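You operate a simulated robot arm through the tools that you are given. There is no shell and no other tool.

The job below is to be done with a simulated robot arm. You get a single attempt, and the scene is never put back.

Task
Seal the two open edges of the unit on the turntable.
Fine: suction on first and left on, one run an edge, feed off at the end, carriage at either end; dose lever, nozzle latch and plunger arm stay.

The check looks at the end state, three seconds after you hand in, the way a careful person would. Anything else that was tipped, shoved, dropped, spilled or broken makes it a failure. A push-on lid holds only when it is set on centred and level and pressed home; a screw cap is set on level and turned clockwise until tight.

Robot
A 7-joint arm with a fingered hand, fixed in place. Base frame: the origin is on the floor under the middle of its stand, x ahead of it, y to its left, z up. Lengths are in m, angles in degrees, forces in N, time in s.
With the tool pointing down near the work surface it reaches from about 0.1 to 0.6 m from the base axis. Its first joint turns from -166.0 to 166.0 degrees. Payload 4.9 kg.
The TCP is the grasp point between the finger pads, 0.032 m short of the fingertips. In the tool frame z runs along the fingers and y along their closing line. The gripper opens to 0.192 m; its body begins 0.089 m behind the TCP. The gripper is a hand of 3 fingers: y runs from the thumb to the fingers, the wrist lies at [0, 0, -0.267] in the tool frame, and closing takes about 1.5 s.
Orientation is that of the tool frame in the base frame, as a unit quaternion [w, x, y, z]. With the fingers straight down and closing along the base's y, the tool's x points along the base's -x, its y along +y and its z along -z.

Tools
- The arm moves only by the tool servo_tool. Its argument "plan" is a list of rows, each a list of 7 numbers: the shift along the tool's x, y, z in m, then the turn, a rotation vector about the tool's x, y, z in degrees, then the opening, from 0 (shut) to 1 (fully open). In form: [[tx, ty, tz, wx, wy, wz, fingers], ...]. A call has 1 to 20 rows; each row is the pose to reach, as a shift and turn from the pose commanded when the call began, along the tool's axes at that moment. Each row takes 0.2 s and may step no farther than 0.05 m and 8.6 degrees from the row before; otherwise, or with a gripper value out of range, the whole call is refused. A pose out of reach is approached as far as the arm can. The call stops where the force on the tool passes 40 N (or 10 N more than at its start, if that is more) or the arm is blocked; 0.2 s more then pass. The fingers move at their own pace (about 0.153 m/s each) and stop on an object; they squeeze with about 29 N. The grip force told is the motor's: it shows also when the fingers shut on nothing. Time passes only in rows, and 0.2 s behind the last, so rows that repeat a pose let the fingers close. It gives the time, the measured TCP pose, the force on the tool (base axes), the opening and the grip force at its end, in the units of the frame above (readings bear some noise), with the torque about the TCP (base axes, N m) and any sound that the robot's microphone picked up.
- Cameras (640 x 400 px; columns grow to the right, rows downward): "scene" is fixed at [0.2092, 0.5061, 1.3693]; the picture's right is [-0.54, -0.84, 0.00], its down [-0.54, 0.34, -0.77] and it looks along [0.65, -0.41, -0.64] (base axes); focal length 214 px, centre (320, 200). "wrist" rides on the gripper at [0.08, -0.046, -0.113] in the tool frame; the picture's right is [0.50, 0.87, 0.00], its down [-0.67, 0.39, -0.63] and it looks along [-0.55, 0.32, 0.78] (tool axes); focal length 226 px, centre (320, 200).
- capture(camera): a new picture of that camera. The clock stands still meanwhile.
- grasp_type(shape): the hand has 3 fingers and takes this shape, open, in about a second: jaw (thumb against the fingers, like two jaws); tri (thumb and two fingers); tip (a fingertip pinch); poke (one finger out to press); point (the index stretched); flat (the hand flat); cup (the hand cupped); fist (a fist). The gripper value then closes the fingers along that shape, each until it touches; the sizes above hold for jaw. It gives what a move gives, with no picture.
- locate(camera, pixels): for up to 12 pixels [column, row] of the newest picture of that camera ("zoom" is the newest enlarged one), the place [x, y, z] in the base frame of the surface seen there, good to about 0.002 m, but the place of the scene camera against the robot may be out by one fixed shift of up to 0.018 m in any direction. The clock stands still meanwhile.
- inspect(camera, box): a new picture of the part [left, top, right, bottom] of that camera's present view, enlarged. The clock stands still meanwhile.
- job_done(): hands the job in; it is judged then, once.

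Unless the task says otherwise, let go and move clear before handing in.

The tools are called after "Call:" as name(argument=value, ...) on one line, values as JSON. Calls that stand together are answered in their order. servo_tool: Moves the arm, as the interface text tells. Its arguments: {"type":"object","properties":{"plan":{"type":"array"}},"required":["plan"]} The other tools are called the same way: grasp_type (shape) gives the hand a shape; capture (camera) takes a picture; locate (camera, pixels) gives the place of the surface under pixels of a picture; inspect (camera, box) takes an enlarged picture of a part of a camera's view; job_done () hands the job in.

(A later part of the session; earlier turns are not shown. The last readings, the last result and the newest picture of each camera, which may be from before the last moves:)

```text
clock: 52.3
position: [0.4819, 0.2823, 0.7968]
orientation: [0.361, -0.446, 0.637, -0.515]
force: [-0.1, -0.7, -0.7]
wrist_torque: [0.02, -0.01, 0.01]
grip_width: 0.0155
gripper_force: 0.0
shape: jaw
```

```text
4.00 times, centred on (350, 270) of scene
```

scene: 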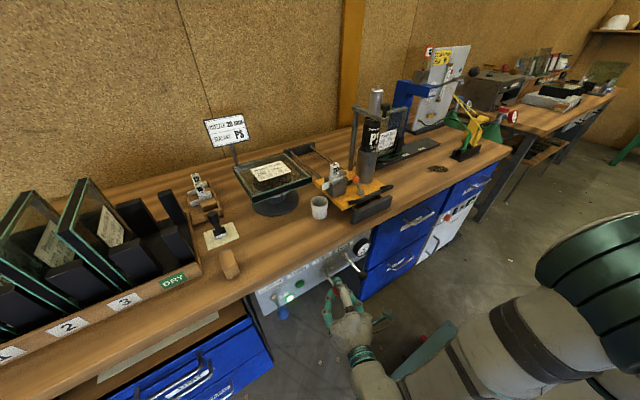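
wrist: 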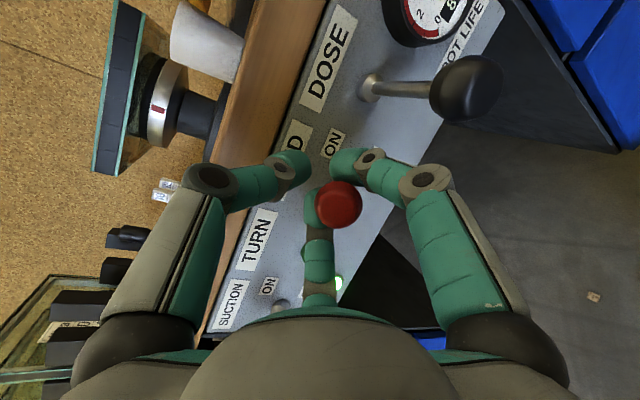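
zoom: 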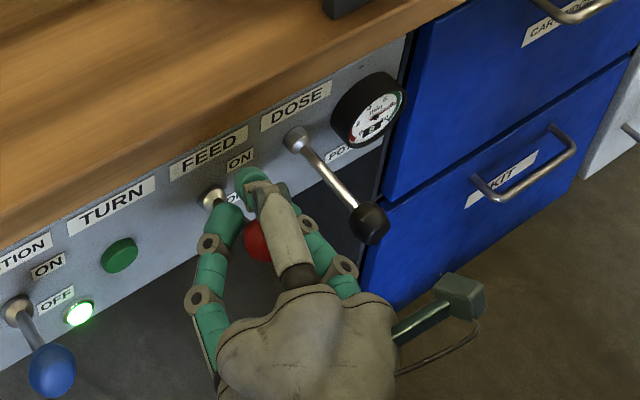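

I'll measure the knob again and check whether it now matches the suction lever's ON angle.

Call:
locate(camera="wrist", pixels=[[338, 205], [330, 200], [347, 208], [338, 190], [280, 305], [475, 85]])

Call:
locate(camera="scene", pixels=[[365, 280], [313, 313], [354, 269]])

Call:
inspect(camera="scene", box=[310, 160, 370, 220])

Call:
inspect(camera="scene", box=[260, 240, 360, 330])

```text
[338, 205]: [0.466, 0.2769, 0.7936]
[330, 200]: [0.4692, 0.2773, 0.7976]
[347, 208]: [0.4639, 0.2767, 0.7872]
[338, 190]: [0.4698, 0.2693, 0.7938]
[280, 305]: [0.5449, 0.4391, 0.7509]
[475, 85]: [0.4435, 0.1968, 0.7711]
```

```text
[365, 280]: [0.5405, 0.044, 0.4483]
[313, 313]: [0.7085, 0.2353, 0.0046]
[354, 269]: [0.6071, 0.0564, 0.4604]
```

```text
6.67 times, centred on (340, 190) of scene
```

zoom: 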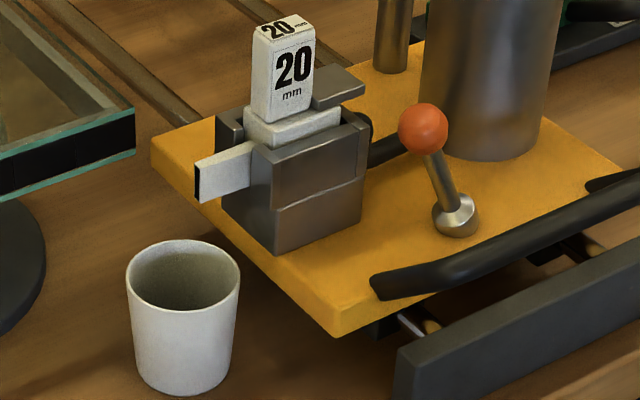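

```text
4.44 times, centred on (310, 285) of scene
```

zoom: 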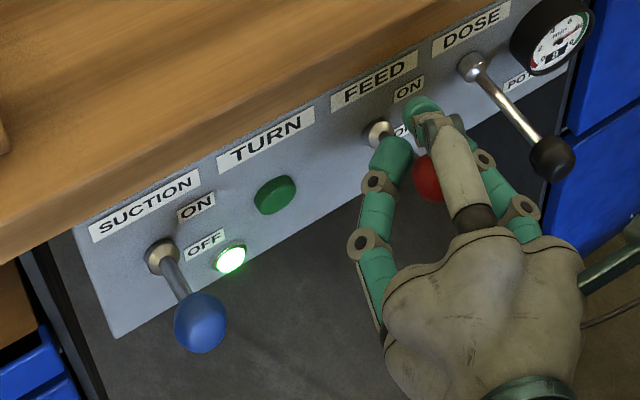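

The feed knob is now at about +29°, close to the suction lever's ON angle. I'll nudge up 1 cm more to confirm the end stop.

Call:
servo_tool(plan=[[-0.0007, -0.006, 0.0006, 0, 0, 0, 0.05], [-0.0014, -0.0125, 0.0012, 0, 0, 0, 0.05]])

Call:
capture(camera="wrist")

```text
clock: 52.9
position: [0.4853, 0.2818, 0.8077]
orientation: [0.362, -0.446, 0.637, -0.514]
force: [0.8, -0.5, 0.4]
wrist_torque: [0.0, 0.01, 0.01]
grip_width: 0.0096
gripper_force: 0.1
shape: jaw
```

```text
taken
```

wrist: 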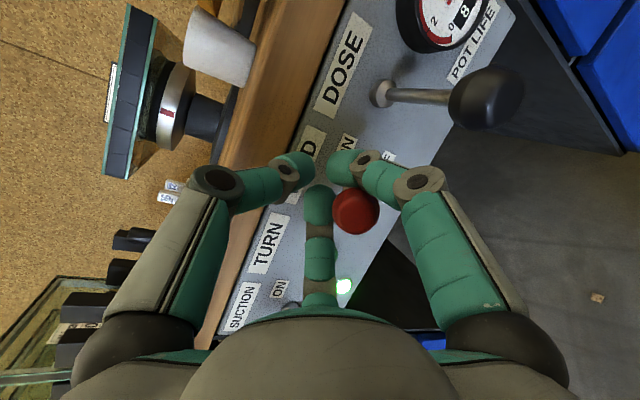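

No resistance felt; I'll see if the knob moved.

Call:
locate(camera="wrist", pixels=[[356, 212], [348, 205], [365, 215], [318, 205], [345, 175]])

Call:
inspect(camera="wrist", box=[260, 120, 440, 260])

```text
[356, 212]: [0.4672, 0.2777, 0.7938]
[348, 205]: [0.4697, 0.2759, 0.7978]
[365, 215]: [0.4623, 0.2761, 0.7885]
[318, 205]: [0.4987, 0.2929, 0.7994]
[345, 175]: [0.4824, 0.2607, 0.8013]
```

```text
2.86 times, centred on (350, 190) of wrist
```

zoom: 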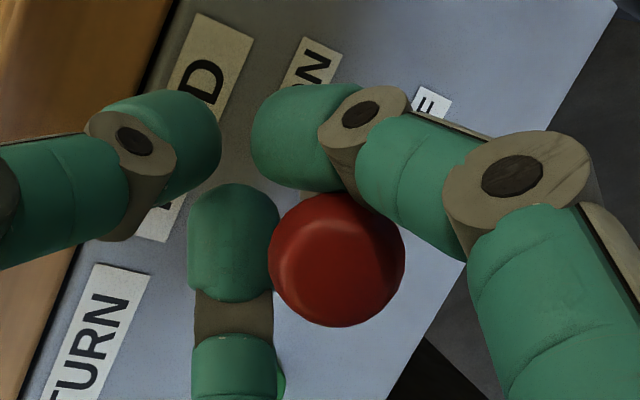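

The knob stayed at the same height while the hand rose, so it may be at its stop. I'll compare both lever knobs' heights with the scene camera.

Call:
inspect(camera="scene", box=[280, 250, 380, 330])

```text
5.00 times, centred on (330, 290) of scene
```

zoom: 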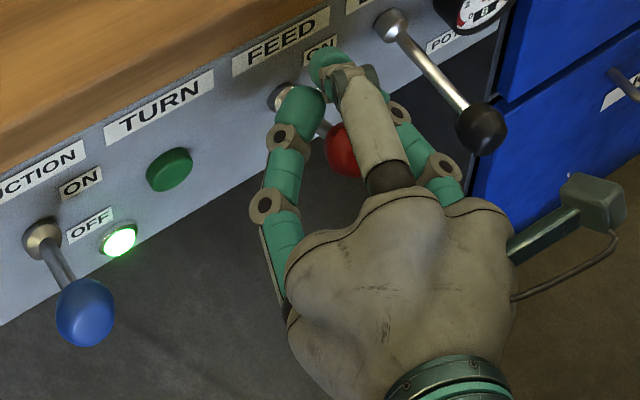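

Call:
locate(camera="zoom", pixels=[[85, 310], [75, 300], [42, 235], [345, 150], [335, 140], [338, 165], [283, 95], [480, 128]])

```text
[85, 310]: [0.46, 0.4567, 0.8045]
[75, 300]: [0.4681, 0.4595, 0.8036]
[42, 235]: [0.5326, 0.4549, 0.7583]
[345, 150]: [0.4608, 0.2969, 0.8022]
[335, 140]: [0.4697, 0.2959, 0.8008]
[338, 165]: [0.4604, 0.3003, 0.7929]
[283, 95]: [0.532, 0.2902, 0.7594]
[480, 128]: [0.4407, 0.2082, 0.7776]
```

Both knobs' tops read z≈0.802–0.804, so FEED is fully ON. I'll open, back straight out, and travel to the push start in front of the carriage handle with fingers closed.

Call:
servo_tool(plan=[[0, 0, 0, 0, 0, 0, 0.35], [0, 0, 0, 0, 0, 0, 0.4], [0.0002, 0.0058, -0.0273, 0, 0, 0, 0.4], [0, 0.0118, -0.0554, 0, 0, 0, 0.4], [-0.0002, 0.0158, -0.084, 0, 0, 0, 0.4], [0.0145, -0.0215, -0.1007, -2.6, -2.04, -0.9, 0.2], [0.0441, -0.0571, -0.1017, -5.2, -4.09, -1.81, 0], [0.0764, -0.0913, -0.095, -7.8, -6.13, -2.71, 0], [0.1124, -0.1225, -0.083, -10.4, -8.18, -3.62, 0], [0.1466, -0.1517, -0.0657, -13, -10.22, -4.52, 0], [0.1792, -0.1721, -0.0418, -15.6, -12.27, -5.43, 0], [0.2053, -0.1834, -0.0128, -18.2, -14.31, -6.33, 0], [0.2157, -0.1848, 0.0179, -20.8, -16.36, -7.24, 0], [0.2183, -0.1845, 0.0407, -23.4, -18.4, -8.14, 0], [0.2149, -0.1835, 0.0505, -23.4, -18.4, -8.14, 0]])

Call:
capture(camera="wrist")

Call:
capture(camera="scene")

```text
clock: 56.1
position: [0.4941, 0.0502, 0.976]
orientation: [0.324, -0.629, 0.63, -0.322]
force: [0.4, 0.2, 0.6]
wrist_torque: [0.0, 0.0, 0.02]
grip_width: 0.0001
gripper_force: 28.4
shape: jaw
```

```text
taken
```

wrist: 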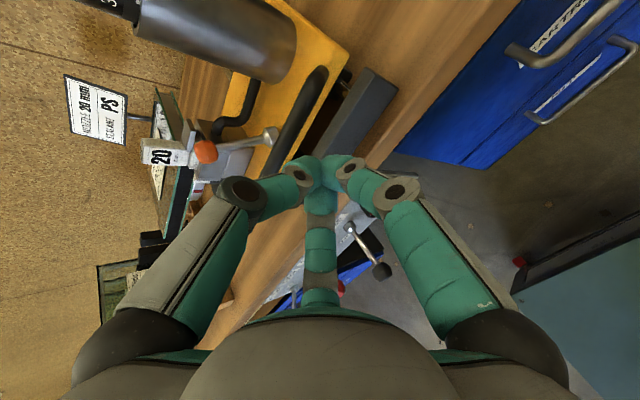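

```text
taken
```

scene: 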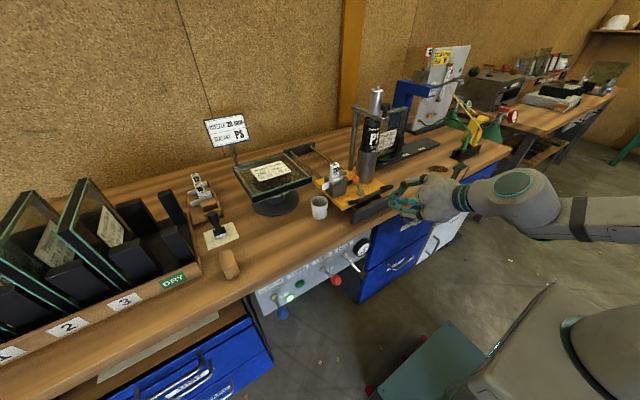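

In position at (0.494, 0.050, 0.976). I'll verify the feed lever stayed up and the nozzle/cup area before pushing.

Call:
inspect(camera="scene", box=[260, 240, 380, 325])

Call:
inspect(camera="scene", box=[300, 150, 420, 230])

```text
4.71 times, centred on (320, 282) of scene
```

zoom: 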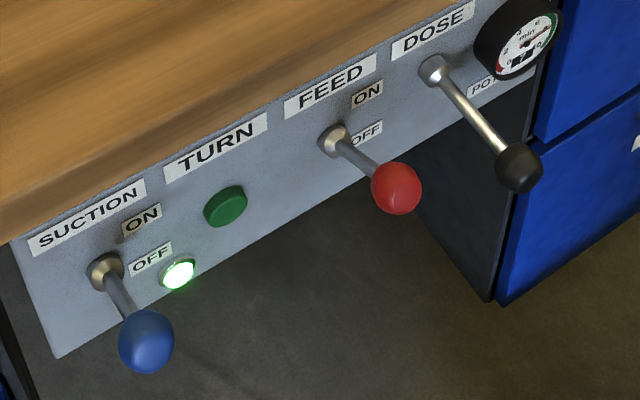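

```text
5.00 times, centred on (360, 190) of scene
```

zoom: 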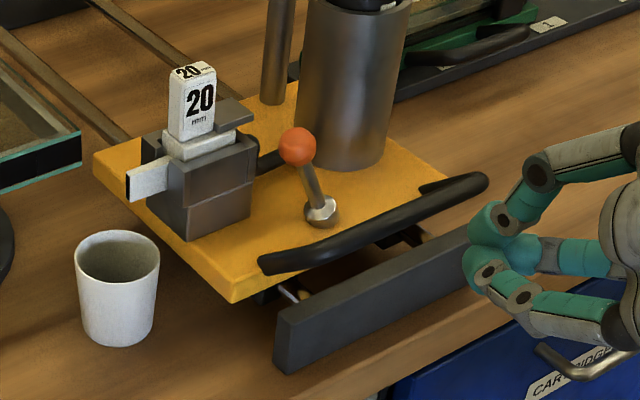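

Both levers are up and nothing drips. I'll push the carriage forward steadily at 0.06 m/s along +X.

Call:
servo_tool(plan=[[0, -0.007, 0.0097, 0, 0, 0, 0], [0, -0.014, 0.0195, 0, 0, 0, 0], [0, -0.021, 0.0292, 0, 0, 0, 0], [0, -0.028, 0.0389, 0, 0, 0, 0], [0, -0.035, 0.0487, 0, 0, 0, 0], [0, -0.042, 0.0584, 0, 0, 0, 0], [0, -0.049, 0.0681, 0, 0, 0, 0], [0, -0.056, 0.0779, 0, 0, 0, 0], [0, -0.063, 0.0876, 0, 0, 0, 0], [0, -0.07, 0.0973, 0, 0, 0, 0], [0, -0.077, 0.1071, 0, 0, 0, 0], [0, -0.084, 0.1168, 0, 0, 0, 0], [0, -0.0909, 0.1265, 0, 0, 0, 0], [0, -0.0979, 0.1362, 0, 0, 0, 0], [0, -0.1049, 0.146, 0, 0, 0, 0], [0, -0.1119, 0.1557, 0, 0, 0, 0], [0, -0.1189, 0.1654, 0, 0, 0, 0], [0, -0.1259, 0.1752, 0, 0, 0, 0], [0, -0.1329, 0.1849, 0, 0, 0, 0], [0, -0.1399, 0.1946, 0, 0, 0, 0]])

Call:
capture(camera="scene")

Call:
capture(camera="wrist")

```text
clock: 60.3
position: [0.7359, 0.0493, 0.9778]
orientation: [0.324, -0.628, 0.63, -0.323]
force: [0.0, 0.3, 0.2]
wrist_torque: [0.0, 0.02, 0.03]
grip_width: 0.0002
gripper_force: 29.2
shape: jaw
```

```text
taken
```

scene: 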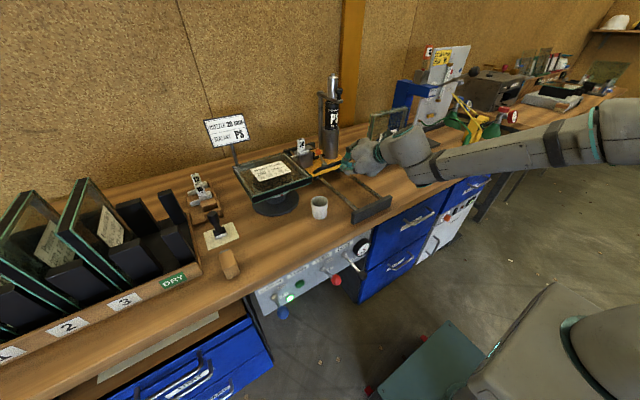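

```text
taken
```

wrist: 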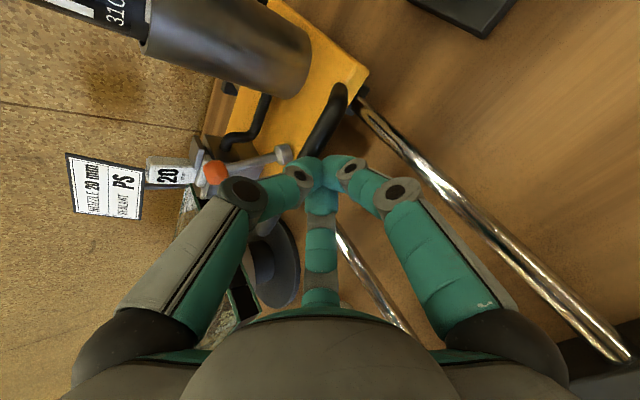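

The carriage moved freely. I'll enlarge the unit/nozzle area, then continue to the far end.

Call:
inspect(camera="scene", box=[225, 120, 385, 220])

Call:
inspect(camera="wrist", box=[140, 60, 380, 330])

```text
4.00 times, centred on (305, 170) of scene
```

zoom: 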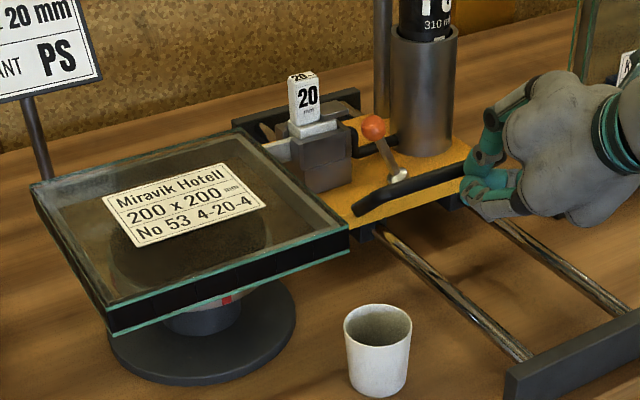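

```text
1.48 times, centred on (260, 195) of wrist
```

zoom: 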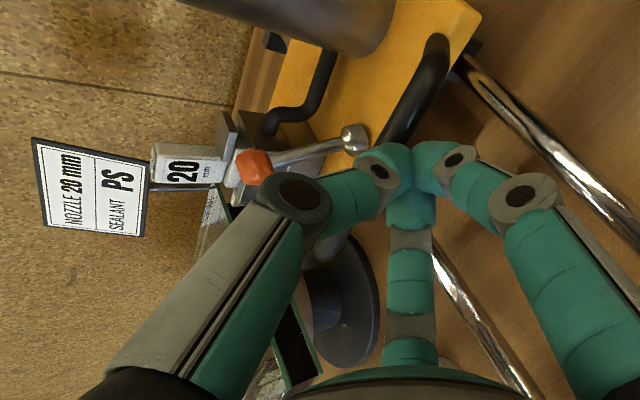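

The carriage is about 5–6 cm from the rear stop. I'll keep pushing at the same pace until it meets the stop.

Call:
servo_tool(plan=[[0, -0.007, 0.0097, 0, 0, 0, 0], [0, -0.014, 0.0195, 0, 0, 0, 0], [0, -0.021, 0.0292, 0, 0, 0, 0], [0, -0.028, 0.0389, 0, 0, 0, 0], [0, -0.035, 0.0487, 0, 0, 0, 0], [0, -0.042, 0.0584, 0, 0, 0, 0], [0, -0.049, 0.0681, 0, 0, 0, 0], [0, -0.056, 0.0779, 0, 0, 0, 0]])

Call:
capture(camera="scene")

Call:
inspect(camera="scene", box=[225, 110, 385, 210])

```text
clock: 62.1
position: [0.8298, 0.0507, 0.9739]
orientation: [0.323, -0.629, 0.63, -0.321]
force: [-34.7, -0.6, 6.8]
wrist_torque: [-0.01, 0.19, -0.01]
grip_width: 0.0
gripper_force: 29.1
shape: jaw
```

```text
taken
```

scene: 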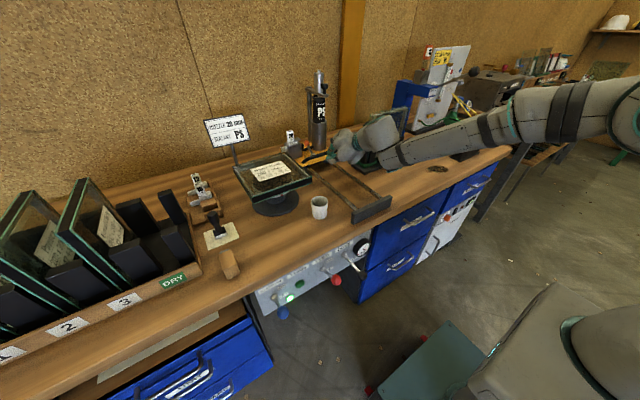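

```text
4.00 times, centred on (305, 160) of scene
```

zoom: 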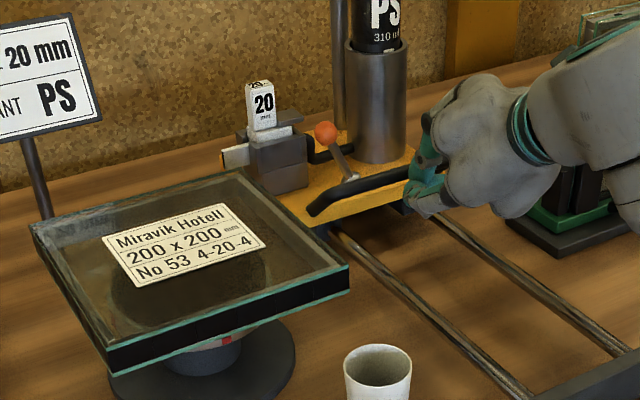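

Reaction −35 N: the carriage is against the far stop. I'll retreat and go straight to the FEED lever to switch it off.

Call:
servo_tool(plan=[[0, 0.0262, -0.0365, 0, 0, 0, 0], [0, 0.0542, -0.0754, 0, 0, 0, 0], [0, 0.0822, -0.1144, 0, 0, 0, 0], [0, 0.1102, -0.1533, 0, 0, 0, 0], [0, 0.1382, -0.1922, 0, 0, 0, 0], [0, 0.1662, -0.2311, 0, 0, 0, 0], [0, 0.1941, -0.2701, 0, 0, 0, 0], [-0.012, 0.2186, -0.3041, 2.6, 2.04, 0.9, 0], [-0.04, 0.2397, -0.3283, 5.2, 4.09, 1.81, 0], [-0.08, 0.2575, -0.3377, 7.8, 6.13, 2.71, 0], [-0.125, 0.2721, -0.3358, 10.4, 8.18, 3.62, 0], [-0.168, 0.2907, -0.3274, 13, 10.22, 4.52, 0.2], [-0.205, 0.3132, -0.3124, 15.6, 12.27, 5.43, 0.4], [-0.235, 0.3393, -0.2924, 18.2, 14.31, 6.33, 0.4], [-0.253, 0.3666, -0.2704, 20.8, 16.36, 7.24, 0.4], [-0.2577, 0.3879, -0.2538, 23.4, 18.4, 8.14, 0.4]])

Call:
capture(camera="wrist")

Call:
capture(camera="scene")

```text
clock: 65.5
position: [0.3995, 0.3074, 0.8125]
orientation: [0.363, -0.444, 0.638, -0.514]
force: [-1.1, -4.6, -8.2]
wrist_torque: [-0.24, -0.84, 0.46]
grip_width: 0.0768
gripper_force: 0.0
shape: jaw
```

```text
taken
```

wrist: 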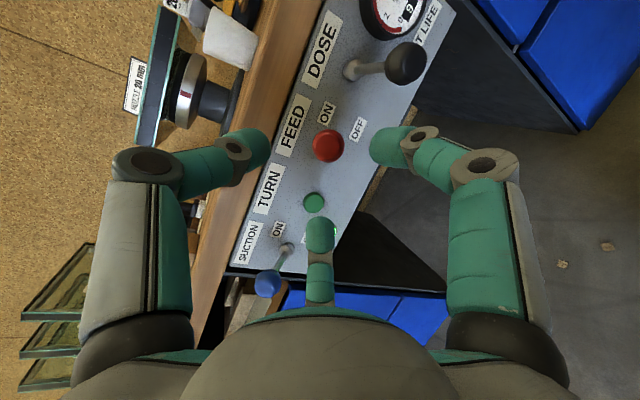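

```text
taken
```

scene: 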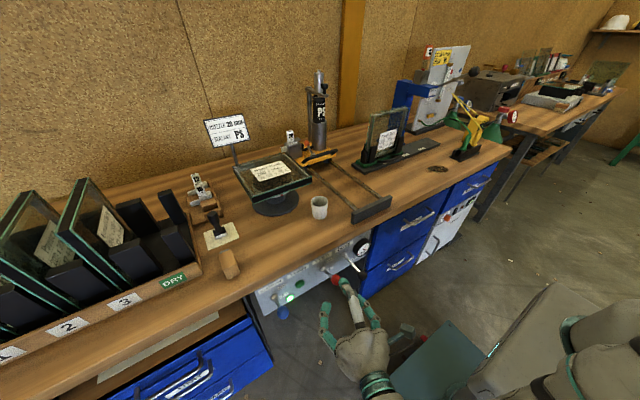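

The carriage stays at the far end and the hand is in front of FEED. I'll locate the red knob (328,145) at ON.

Call:
locate(camera="wrist", pixels=[[328, 145], [318, 138], [338, 150], [404, 62], [240, 150], [400, 150], [314, 202]])

Call:
inspect(camera="scene", box=[225, 110, 385, 210])

Call:
inspect(camera="wrist", box=[110, 0, 270, 200])

```text
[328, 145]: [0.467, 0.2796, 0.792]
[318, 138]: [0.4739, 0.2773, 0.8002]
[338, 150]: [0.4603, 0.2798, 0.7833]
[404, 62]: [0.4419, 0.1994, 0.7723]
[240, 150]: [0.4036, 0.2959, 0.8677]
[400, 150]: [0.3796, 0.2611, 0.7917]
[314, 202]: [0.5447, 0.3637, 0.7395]
```

```text
4.00 times, centred on (305, 160) of scene
```

zoom: 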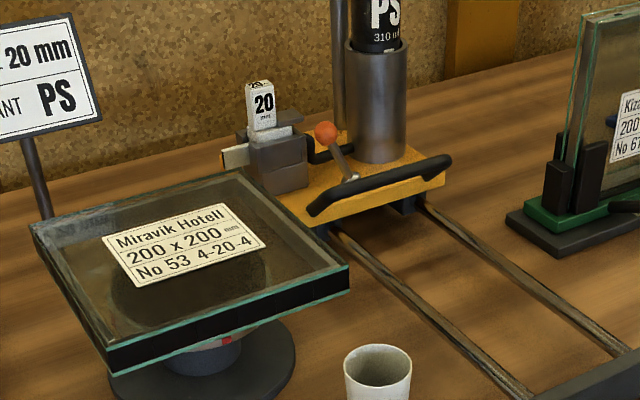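

```text
2.00 times, centred on (190, 100) of wrist
```

zoom: 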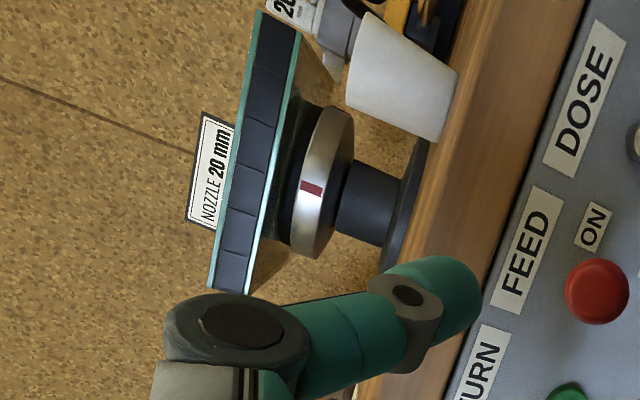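

Knob centre at ON ≈(0.479, 0.280, 0.787). I'll advance so it sits under the thumb and narrow the cage.

Call:
servo_tool(plan=[[-0.0008, 0.002, 0.02, 0, 0, 0, 0.4], [-0.0016, 0.004, 0.04, 0, 0, 0, 0.4], [-0.0016, 0.004, 0.06, 0, 0, 0, 0.4], [-0.0016, 0.004, 0.08, 0, 0, 0, 0.4], [-0.0016, 0.004, 0.08, 0, 0, 0, 0.2], [-0.0016, 0.004, 0.08, 0, 0, 0, 0.2]])

Call:
capture(camera="wrist")

Call:
inspect(camera="scene", box=[280, 250, 380, 330])

```text
clock: 66.9
position: [0.4703, 0.2827, 0.7881]
orientation: [0.36, -0.446, 0.637, -0.515]
force: [-0.4, -0.7, 0.1]
wrist_torque: [0.04, 0.0, 0.02]
grip_width: 0.0389
gripper_force: 0.0
shape: jaw
```

```text
taken
```

wrist: 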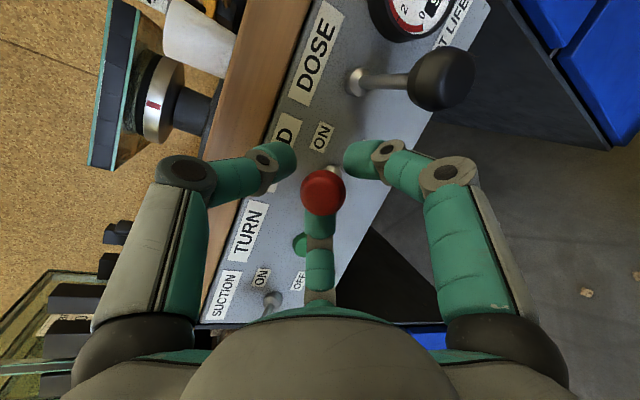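

```text
5.00 times, centred on (330, 290) of scene
```

zoom: 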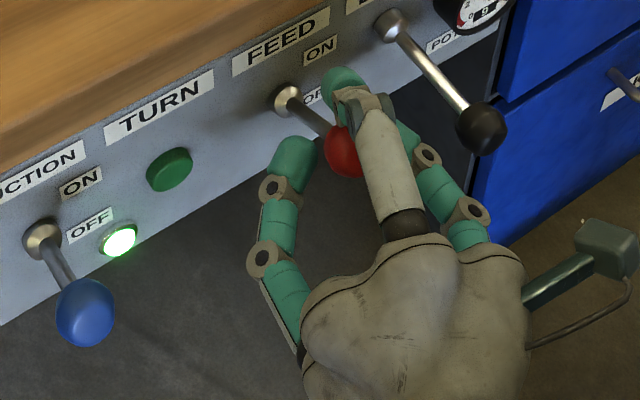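

The knob is under the thumb (322,190). I'll push down along the lever's travel.

Call:
servo_tool(plan=[[0, 0.0117, 0.0025, 0, 0, 0, 0.2], [0, 0.0235, 0.005, 0, 0, 0, 0.2], [0, 0.0352, 0.0075, 0, 0, 0, 0.2], [0, 0.047, 0.01, 0, 0, 0, 0.2], [0, 0.0587, 0.0125, 0, 0, 0, 0.2], [0, 0.0705, 0.015, 0, 0, 0, 0.2], [0, 0.0822, 0.0175, 0, 0, 0, 0.2], [0, 0.093, 0.0198, 0, 0, 0, 0.2]])

Call:
capture(camera="wrist")

Call:
inspect(camera="scene", box=[280, 250, 380, 330])

```text
clock: 68.7
position: [0.4722, 0.2821, 0.6952]
orientation: [0.361, -0.445, 0.637, -0.516]
force: [-7.6, -2.7, 7.8]
wrist_torque: [-0.01, -0.41, -0.12]
grip_width: 0.0401
gripper_force: 0.0
shape: jaw
```

```text
taken
```

wrist: 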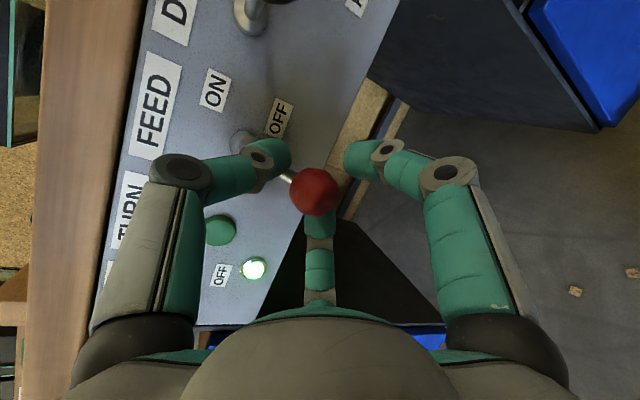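

```text
5.00 times, centred on (330, 290) of scene
```

zoom: 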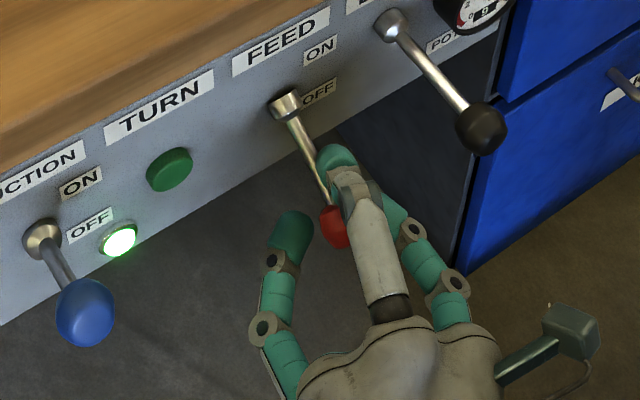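

FEED's lever is down, with a light reaction. I'll confirm its knob height.

Call:
locate(camera="wrist", pixels=[[315, 192], [305, 185], [325, 195], [245, 142], [270, 160]])

```text
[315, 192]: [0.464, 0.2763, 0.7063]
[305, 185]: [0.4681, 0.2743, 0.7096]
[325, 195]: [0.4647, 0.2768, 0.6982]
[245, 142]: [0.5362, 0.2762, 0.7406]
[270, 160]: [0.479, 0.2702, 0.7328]
```

FEED is off (knob back at z≈0.70). Before pressing TURN I'll check where the nozzle tip is relative to the unit's corner sweep.

Call:
capture(camera="scene")

Call:
inspect(camera="scene", box=[260, 120, 340, 180])

Call:
locate(camera="zoom", pixels=[[182, 230], [190, 215], [210, 220], [215, 130], [280, 200], [345, 170], [420, 330], [560, 250]])

```text
taken
```

scene: 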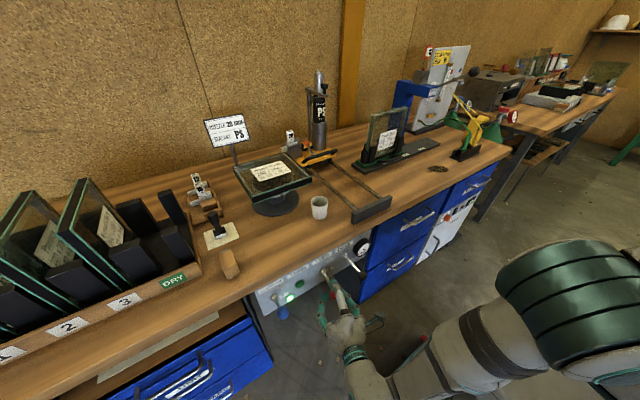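

```text
6.67 times, centred on (300, 150) of scene
```

zoom: 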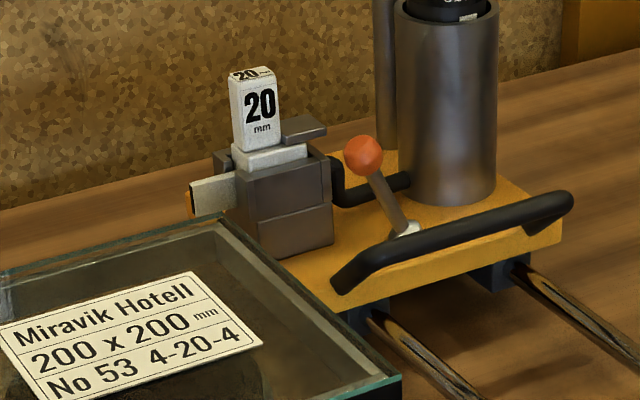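

```text
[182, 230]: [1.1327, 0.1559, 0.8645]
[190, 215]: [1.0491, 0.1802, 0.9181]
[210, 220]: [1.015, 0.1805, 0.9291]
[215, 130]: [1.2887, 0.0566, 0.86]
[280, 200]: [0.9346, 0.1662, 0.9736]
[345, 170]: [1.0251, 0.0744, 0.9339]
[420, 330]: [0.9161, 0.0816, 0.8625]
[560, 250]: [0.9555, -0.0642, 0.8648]
```

The carriage head sits at x≈0.95, clear of the unit's corner sweep. I'll release the feed lever, back out, and line up with the TURN button pointing straight at it.

Call:
servo_tool(plan=[[0, 0, 0, 0, 0, 0, 0.35], [0, 0, 0, 0, 0, 0, 0.4], [0, 0.0057, -0.027, 0, 0, 0, 0.4], [0, 0.0115, -0.0541, 0, 0, 0, 0.4], [0.0001, 0.0172, -0.0811, 0, 0, 0, 0.4], [-0.0145, -0.0052, -0.0956, 0, -6.5, -1.4, 0.2], [-0.0334, -0.0263, -0.107, 0, -13.1, -2.8, 0], [-0.05, -0.0461, -0.1152, 0, -19.6, -4.2, 0], [-0.05, -0.0461, -0.1152, 0, -19.6, -4.2, 0], [-0.05, -0.0461, -0.1152, 0, -19.6, -4.2, 0]])

Call:
capture(camera="wrist")

Call:
inspect(camera="scene", box=[260, 240, 380, 325])

```text
clock: 70.9
position: [0.3929, 0.3639, 0.7643]
orientation: [-0.445, 0.55, -0.55, 0.444]
force: [0.2, -0.5, 0.0]
wrist_torque: [-0.04, 0.0, 0.01]
grip_width: 0.0002
gripper_force: 28.6
shape: jaw
```

```text
taken
```

wrist: 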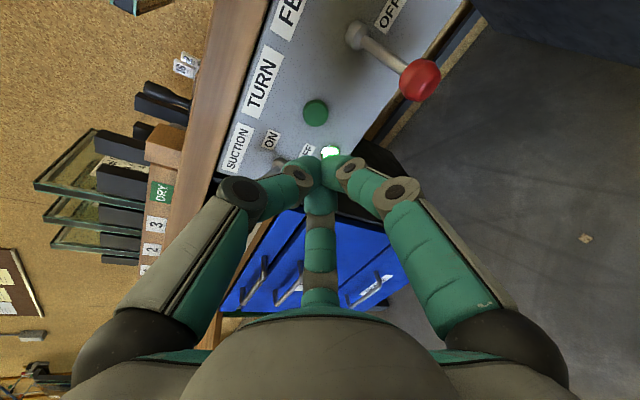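

```text
4.71 times, centred on (320, 282) of scene
```

zoom: 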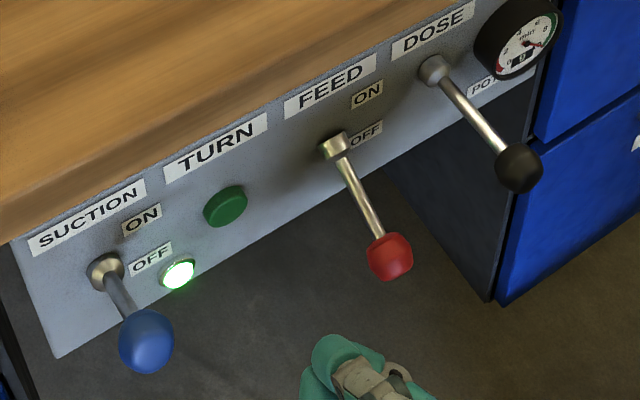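

FEED is off, suction lamp lit. I'll locate the TURN button (316,113) and read the gauge.

Call:
locate(camera="wrist", pixels=[[316, 113], [308, 105], [324, 120], [316, 103], [316, 122], [420, 80], [330, 152]])

Call:
inspect(camera="scene", box=[345, 232, 377, 262])

Call:
inspect(camera="scene", box=[225, 110, 345, 220])

```text
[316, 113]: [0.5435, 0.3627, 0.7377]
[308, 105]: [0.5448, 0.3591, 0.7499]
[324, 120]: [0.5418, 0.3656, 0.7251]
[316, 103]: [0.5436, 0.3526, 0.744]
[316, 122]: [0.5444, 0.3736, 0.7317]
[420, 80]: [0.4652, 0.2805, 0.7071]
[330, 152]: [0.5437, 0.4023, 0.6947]
```

```text
13.33 times, centred on (361, 247) of scene
```

zoom: 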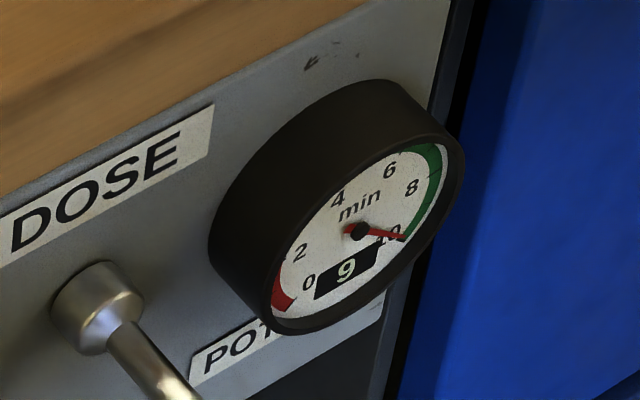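

```text
3.64 times, centred on (285, 165) of scene
```

zoom: 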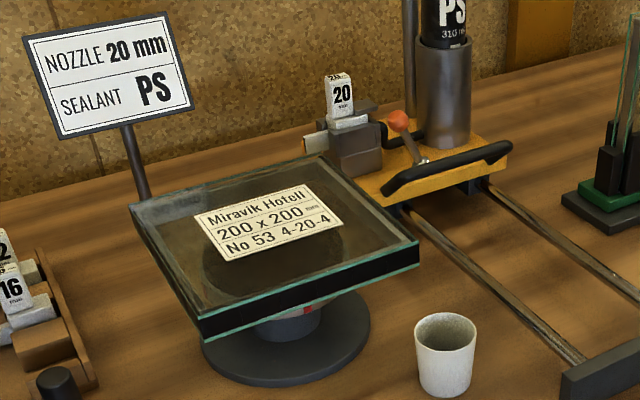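

The gauge actually rose to 9 min after fresh material flowed, so that's fine. The button's centre is (0.543, 0.363, 0.738); I'll approach it and press in small steps.

Call:
servo_tool(plan=[[0.001, -0.0053, 0.03, 0, 0, 0, 0], [0.001, -0.0053, 0.06, 0, 0, 0, 0], [0.001, -0.0053, 0.09, 0, 0, 0, 0], [0.001, -0.0053, 0.108, 0, 0, 0, 0], [0.001, -0.0053, 0.115, 0, 0, 0, 0], [0.001, -0.0053, 0.12, 0, 0, 0, 0], [0.001, -0.0053, 0.125, 0, 0, 0, 0]])

Call:
capture(camera="wrist")

Call:
inspect(camera="scene", box=[260, 240, 380, 325])

Call:
inspect(camera="scene", box=[225, 110, 345, 220])

```text
clock: 72.5
position: [0.5128, 0.3632, 0.7442]
orientation: [-0.445, 0.55, -0.549, 0.445]
force: [-16.4, -2.6, 4.6]
wrist_torque: [-0.01, -0.2, -0.09]
grip_width: 0.0001
gripper_force: 29.1
shape: jaw
heard: click
```

```text
taken
```

wrist: 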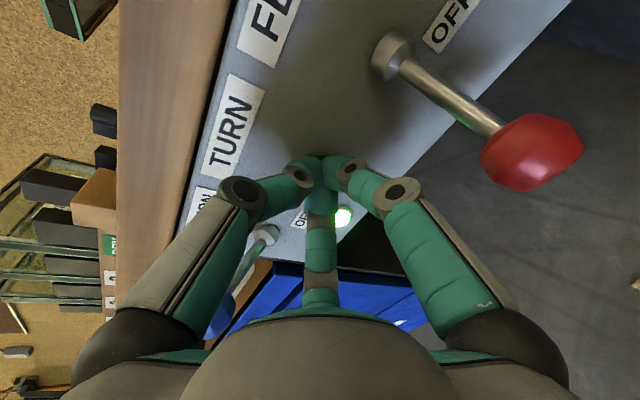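

```text
4.71 times, centred on (320, 282) of scene
```

zoom: 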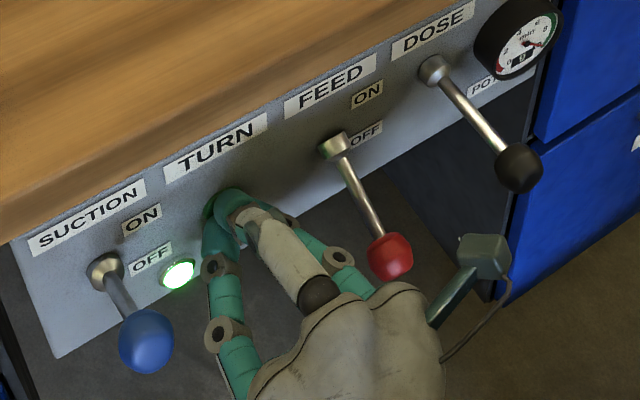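

```text
3.64 times, centred on (285, 165) of scene
```

zoom: 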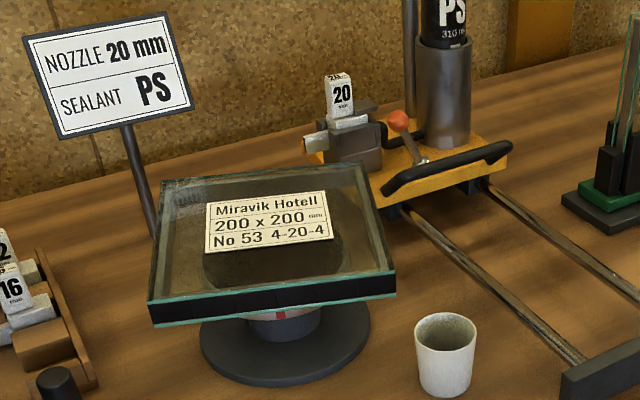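

A click was heard and the unit has started to turn. I'll back off from the button and let it finish turning.

Call:
servo_tool(plan=[[0, 0, -0.02, 0, 0, 0, 0], [0, 0, -0.05, 0, 0, 0, 0], [0, 0, -0.08, 0, 0, 0, 0], [0, 0, -0.11, 0, 0, 0, 0], [0, 0, -0.12, 0, 0, 0, 0], [0, 0, -0.12, 0, 0, 0, 0], [0, 0, -0.12, 0, 0, 0, 0], [0, 0, -0.12, 0, 0, 0, 0], [0, 0, -0.12, 0, 0, 0, 0], [0, 0, -0.12, 0, 0, 0, 0], [0, 0, -0.12, 0, 0, 0, 0], [0, 0, -0.12, 0, 0, 0, 0]])

Call:
capture(camera="scene")

Call:
inspect(camera="scene", box=[225, 110, 345, 220])

Call:
inspect(camera="scene", box=[225, 145, 315, 220])

```text
clock: 75.1
position: [0.3981, 0.3641, 0.7682]
orientation: [-0.445, 0.551, -0.549, 0.444]
force: [0.0, -0.2, 0.3]
wrist_torque: [0.01, 0.05, 0.01]
grip_width: 0.0
gripper_force: 29.0
shape: jaw
```

```text
taken
```

scene: 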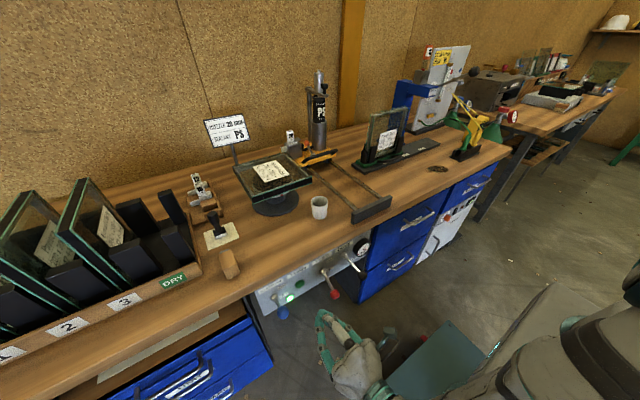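

```text
3.64 times, centred on (285, 165) of scene
```

zoom: 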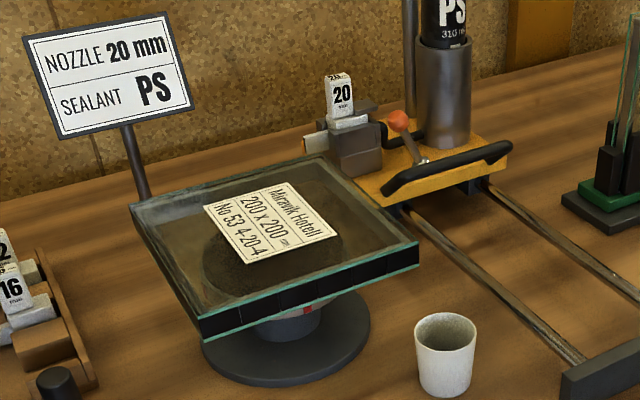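

```text
5.33 times, centred on (270, 182) of scene
```

zoom: 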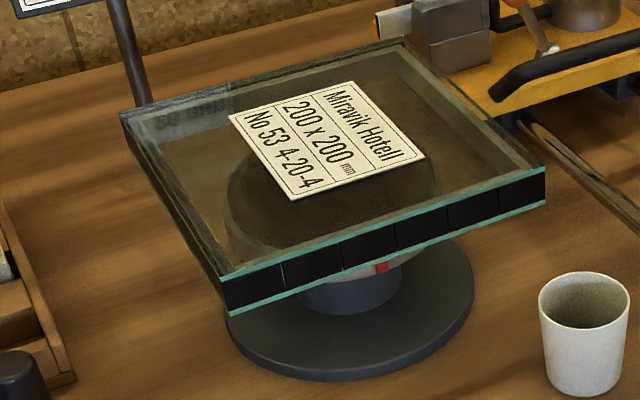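

The unit turned 90° clockwise: the edge just sealed now faces front and the other open edge faces the nozzle side. I'll enlarge the front edge to check it is fully filled.

Call:
inspect(camera="scene", box=[262, 168, 332, 212])

Call:
inspect(camera="scene", box=[240, 145, 290, 210])

Call:
inspect(camera="scene", box=[280, 140, 330, 190])

Call:
capture(camera="wrist")

```text
9.09 times, centred on (297, 190) of scene
```

zoom: 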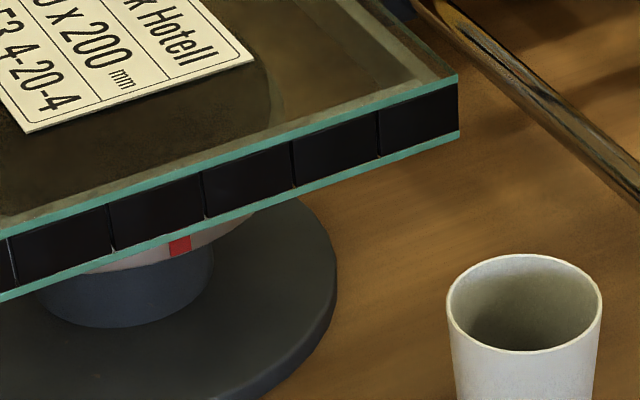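

```text
6.15 times, centred on (265, 178) of scene
```

zoom: 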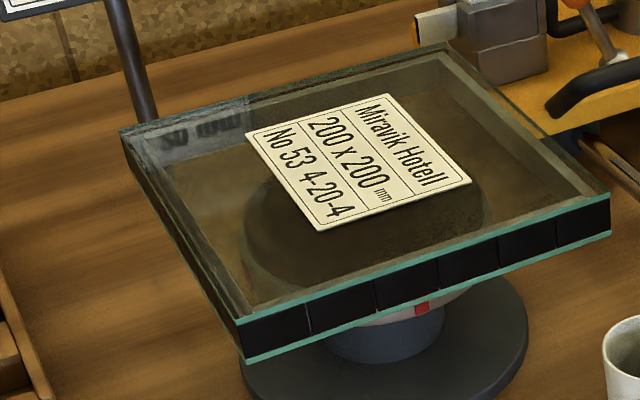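

```text
8.00 times, centred on (305, 165) of scene
```

zoom: 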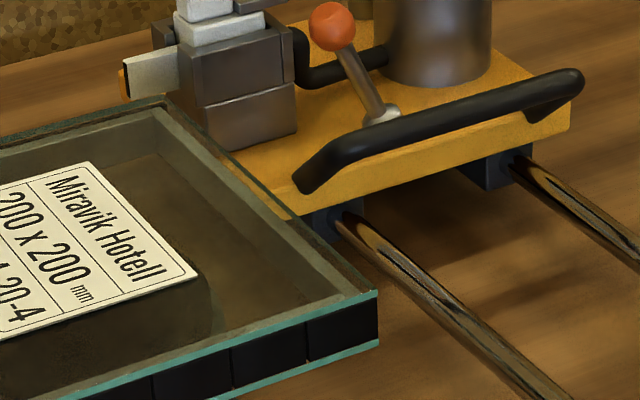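

```text
taken
```

wrist: 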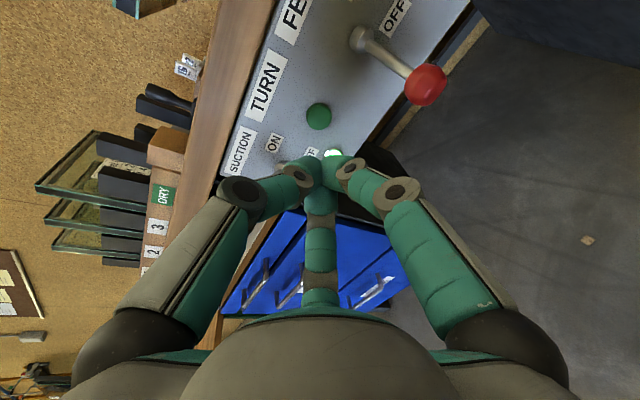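

All six front segments are black, so edge 1 is sealed and the open edge now faces the nozzle. For FEED I'll re-roll the hand so one finger lies directly below the knob (that worked in one go for suction) and move in front of it at yaw −20°.

Call:
servo_tool(plan=[[0.008, 0.0072, 0.0011, -1.36, 2.55, -7.34, 0.2], [0.016, 0.0144, 0.0022, -2.72, 5.1, -14.69, 0.35], [0.024, 0.0216, 0.0033, -4.08, 7.65, -22.03, 0.35], [0.032, 0.0289, 0.0045, -5.45, 10.2, -29.37, 0.35], [0.04, 0.0361, 0.0056, -6.81, 12.75, -36.71, 0.35], [0.048, 0.0433, 0.0067, -8.17, 15.3, -44.06, 0.35], [0.056, 0.0505, 0.0078, -9.53, 17.85, -51.4, 0.35]])

Call:
capture(camera="wrist")

Call:
inspect(camera="scene", box=[260, 240, 380, 325])

```text
clock: 76.7
position: [0.393, 0.3074, 0.718]
orientation: [-0.076, 0.694, -0.352, 0.624]
force: [0.1, -0.4, -0.6]
wrist_torque: [-0.01, -0.03, -0.02]
grip_width: 0.0668
gripper_force: 0.0
shape: jaw
```

```text
taken
```

wrist: 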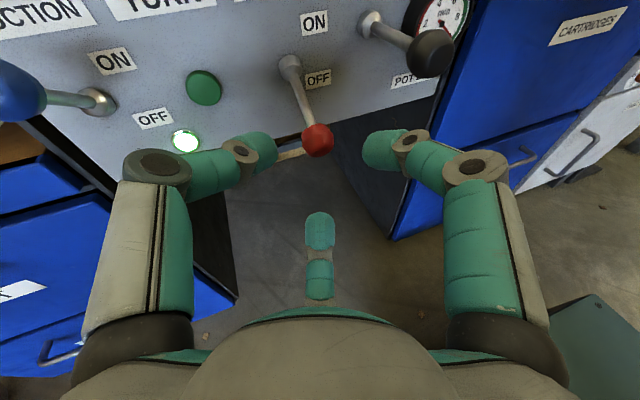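

```text
4.71 times, centred on (320, 282) of scene
```

zoom: 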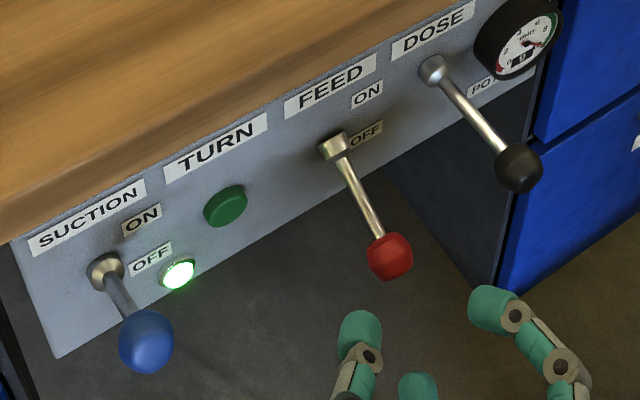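

The knob (317,140) is nicely centred between thumb and index with the third finger below. Before lifting FEED I'll measure the handle's far-end position with the scene camera, so the pull can follow quickly.

Call:
inspect(camera="scene", box=[290, 130, 370, 180])

Call:
locate(camera="zoom", pixels=[[260, 215], [310, 195], [360, 178], [420, 165], [470, 160], [200, 130], [255, 190], [400, 200], [480, 190], [250, 240], [195, 90], [330, 170]])

```text
8.00 times, centred on (330, 155) of scene
```

zoom: 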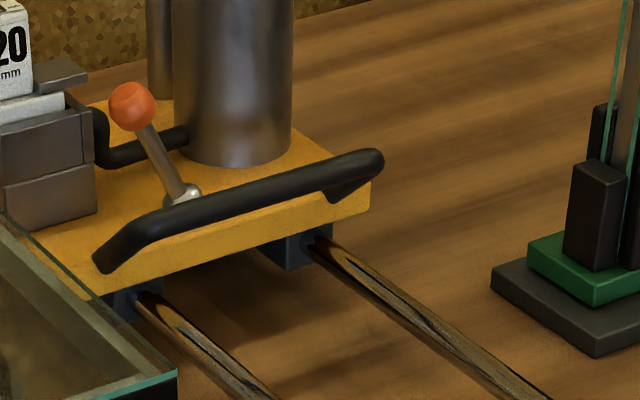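

```text
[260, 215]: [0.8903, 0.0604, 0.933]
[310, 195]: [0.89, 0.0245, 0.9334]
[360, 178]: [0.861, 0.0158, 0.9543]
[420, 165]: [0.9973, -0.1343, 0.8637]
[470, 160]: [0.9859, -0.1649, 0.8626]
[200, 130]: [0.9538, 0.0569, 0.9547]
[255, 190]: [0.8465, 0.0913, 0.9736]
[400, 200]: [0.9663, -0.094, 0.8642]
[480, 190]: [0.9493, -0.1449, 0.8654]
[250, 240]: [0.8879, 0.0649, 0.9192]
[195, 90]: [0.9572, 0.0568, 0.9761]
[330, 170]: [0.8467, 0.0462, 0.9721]
```

The bar has moved exactly 0.300 m, so its centre is now at x≈0.865. I'll check the location of the glass stand on the right so the hand stays clear when reaching further in.

Call:
locate(camera="scene", pixels=[[372, 115], [378, 140], [366, 158], [355, 166], [364, 172], [385, 165], [402, 155], [438, 144], [392, 150], [375, 120], [405, 112], [369, 150]])

Call:
inspect(camera="scene", box=[340, 90, 450, 180])

```text
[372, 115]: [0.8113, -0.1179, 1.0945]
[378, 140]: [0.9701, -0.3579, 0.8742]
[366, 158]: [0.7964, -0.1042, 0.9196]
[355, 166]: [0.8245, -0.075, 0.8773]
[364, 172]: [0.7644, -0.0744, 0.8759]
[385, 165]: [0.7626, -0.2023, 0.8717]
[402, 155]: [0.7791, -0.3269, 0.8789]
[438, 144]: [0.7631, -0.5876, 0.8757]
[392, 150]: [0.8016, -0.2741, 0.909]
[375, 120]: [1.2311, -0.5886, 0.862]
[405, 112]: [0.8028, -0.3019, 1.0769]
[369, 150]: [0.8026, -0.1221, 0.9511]
```

```text
4.44 times, centred on (395, 135) of scene
```

zoom: 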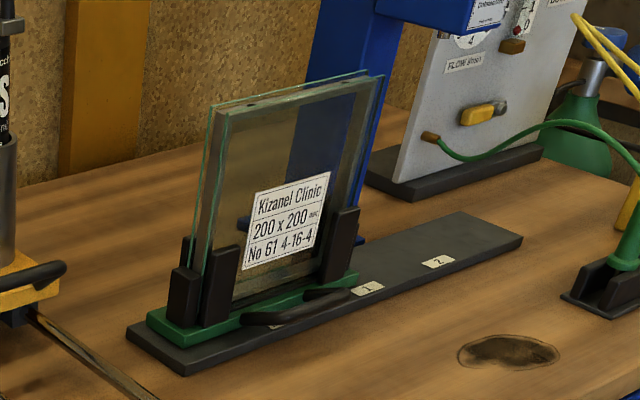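

The glass stand's nearest edge is at y≈−0.12, about 7 cm from the hand's side, fine. Now I advance on the feed knob and lift it to ON.

Call:
servo_tool(plan=[[-0.001, -0.001, 0.02, 0, 0, 0, 0.35], [-0.0015, -0.001, 0.043, 0, 0, 0, 0.35], [-0.0015, -0.001, 0.066, 0, 0, 0, 0.35], [-0.0015, -0.001, 0.087, 0, 0, 0, 0.35]])

Call:
capture(camera="wrist")

Call:
inspect(camera="scene", box=[280, 250, 380, 330])

```text
clock: 77.7
position: [0.4746, 0.2805, 0.6991]
orientation: [-0.076, 0.693, -0.353, 0.624]
force: [0.9, 0.1, -1.1]
wrist_torque: [0.04, 0.02, 0.02]
grip_width: 0.0669
gripper_force: 0.1
shape: jaw
```

```text
taken
```

wrist: 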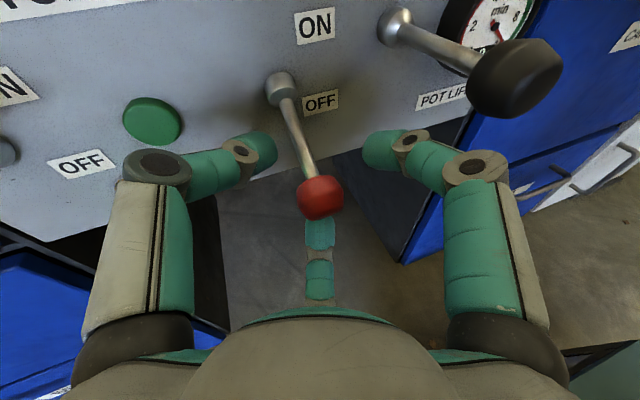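

```text
5.00 times, centred on (330, 290) of scene
```

zoom: 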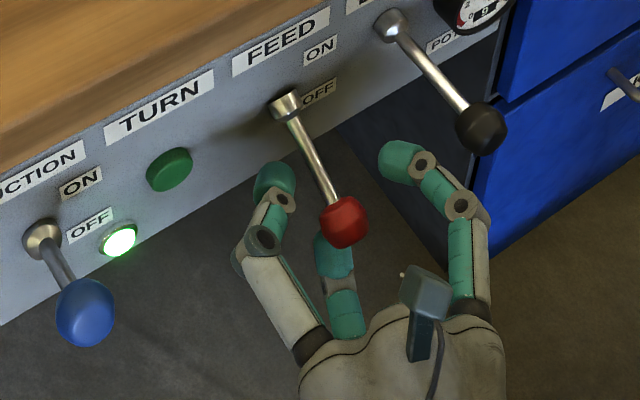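

The knob sits just above the lower finger. Before lifting I'll check the index knuckle's clearance from the dose knob (515,78).

Call:
locate(camera="wrist", pixels=[[470, 160], [490, 155], [505, 185], [440, 145], [515, 78], [480, 95], [500, 112], [320, 195]])

```text
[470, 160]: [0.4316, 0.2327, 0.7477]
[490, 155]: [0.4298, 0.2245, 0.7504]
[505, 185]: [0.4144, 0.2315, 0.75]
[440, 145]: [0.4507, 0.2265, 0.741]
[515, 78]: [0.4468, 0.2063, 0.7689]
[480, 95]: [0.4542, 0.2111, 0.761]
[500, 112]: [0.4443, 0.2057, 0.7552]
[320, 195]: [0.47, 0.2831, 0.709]
```

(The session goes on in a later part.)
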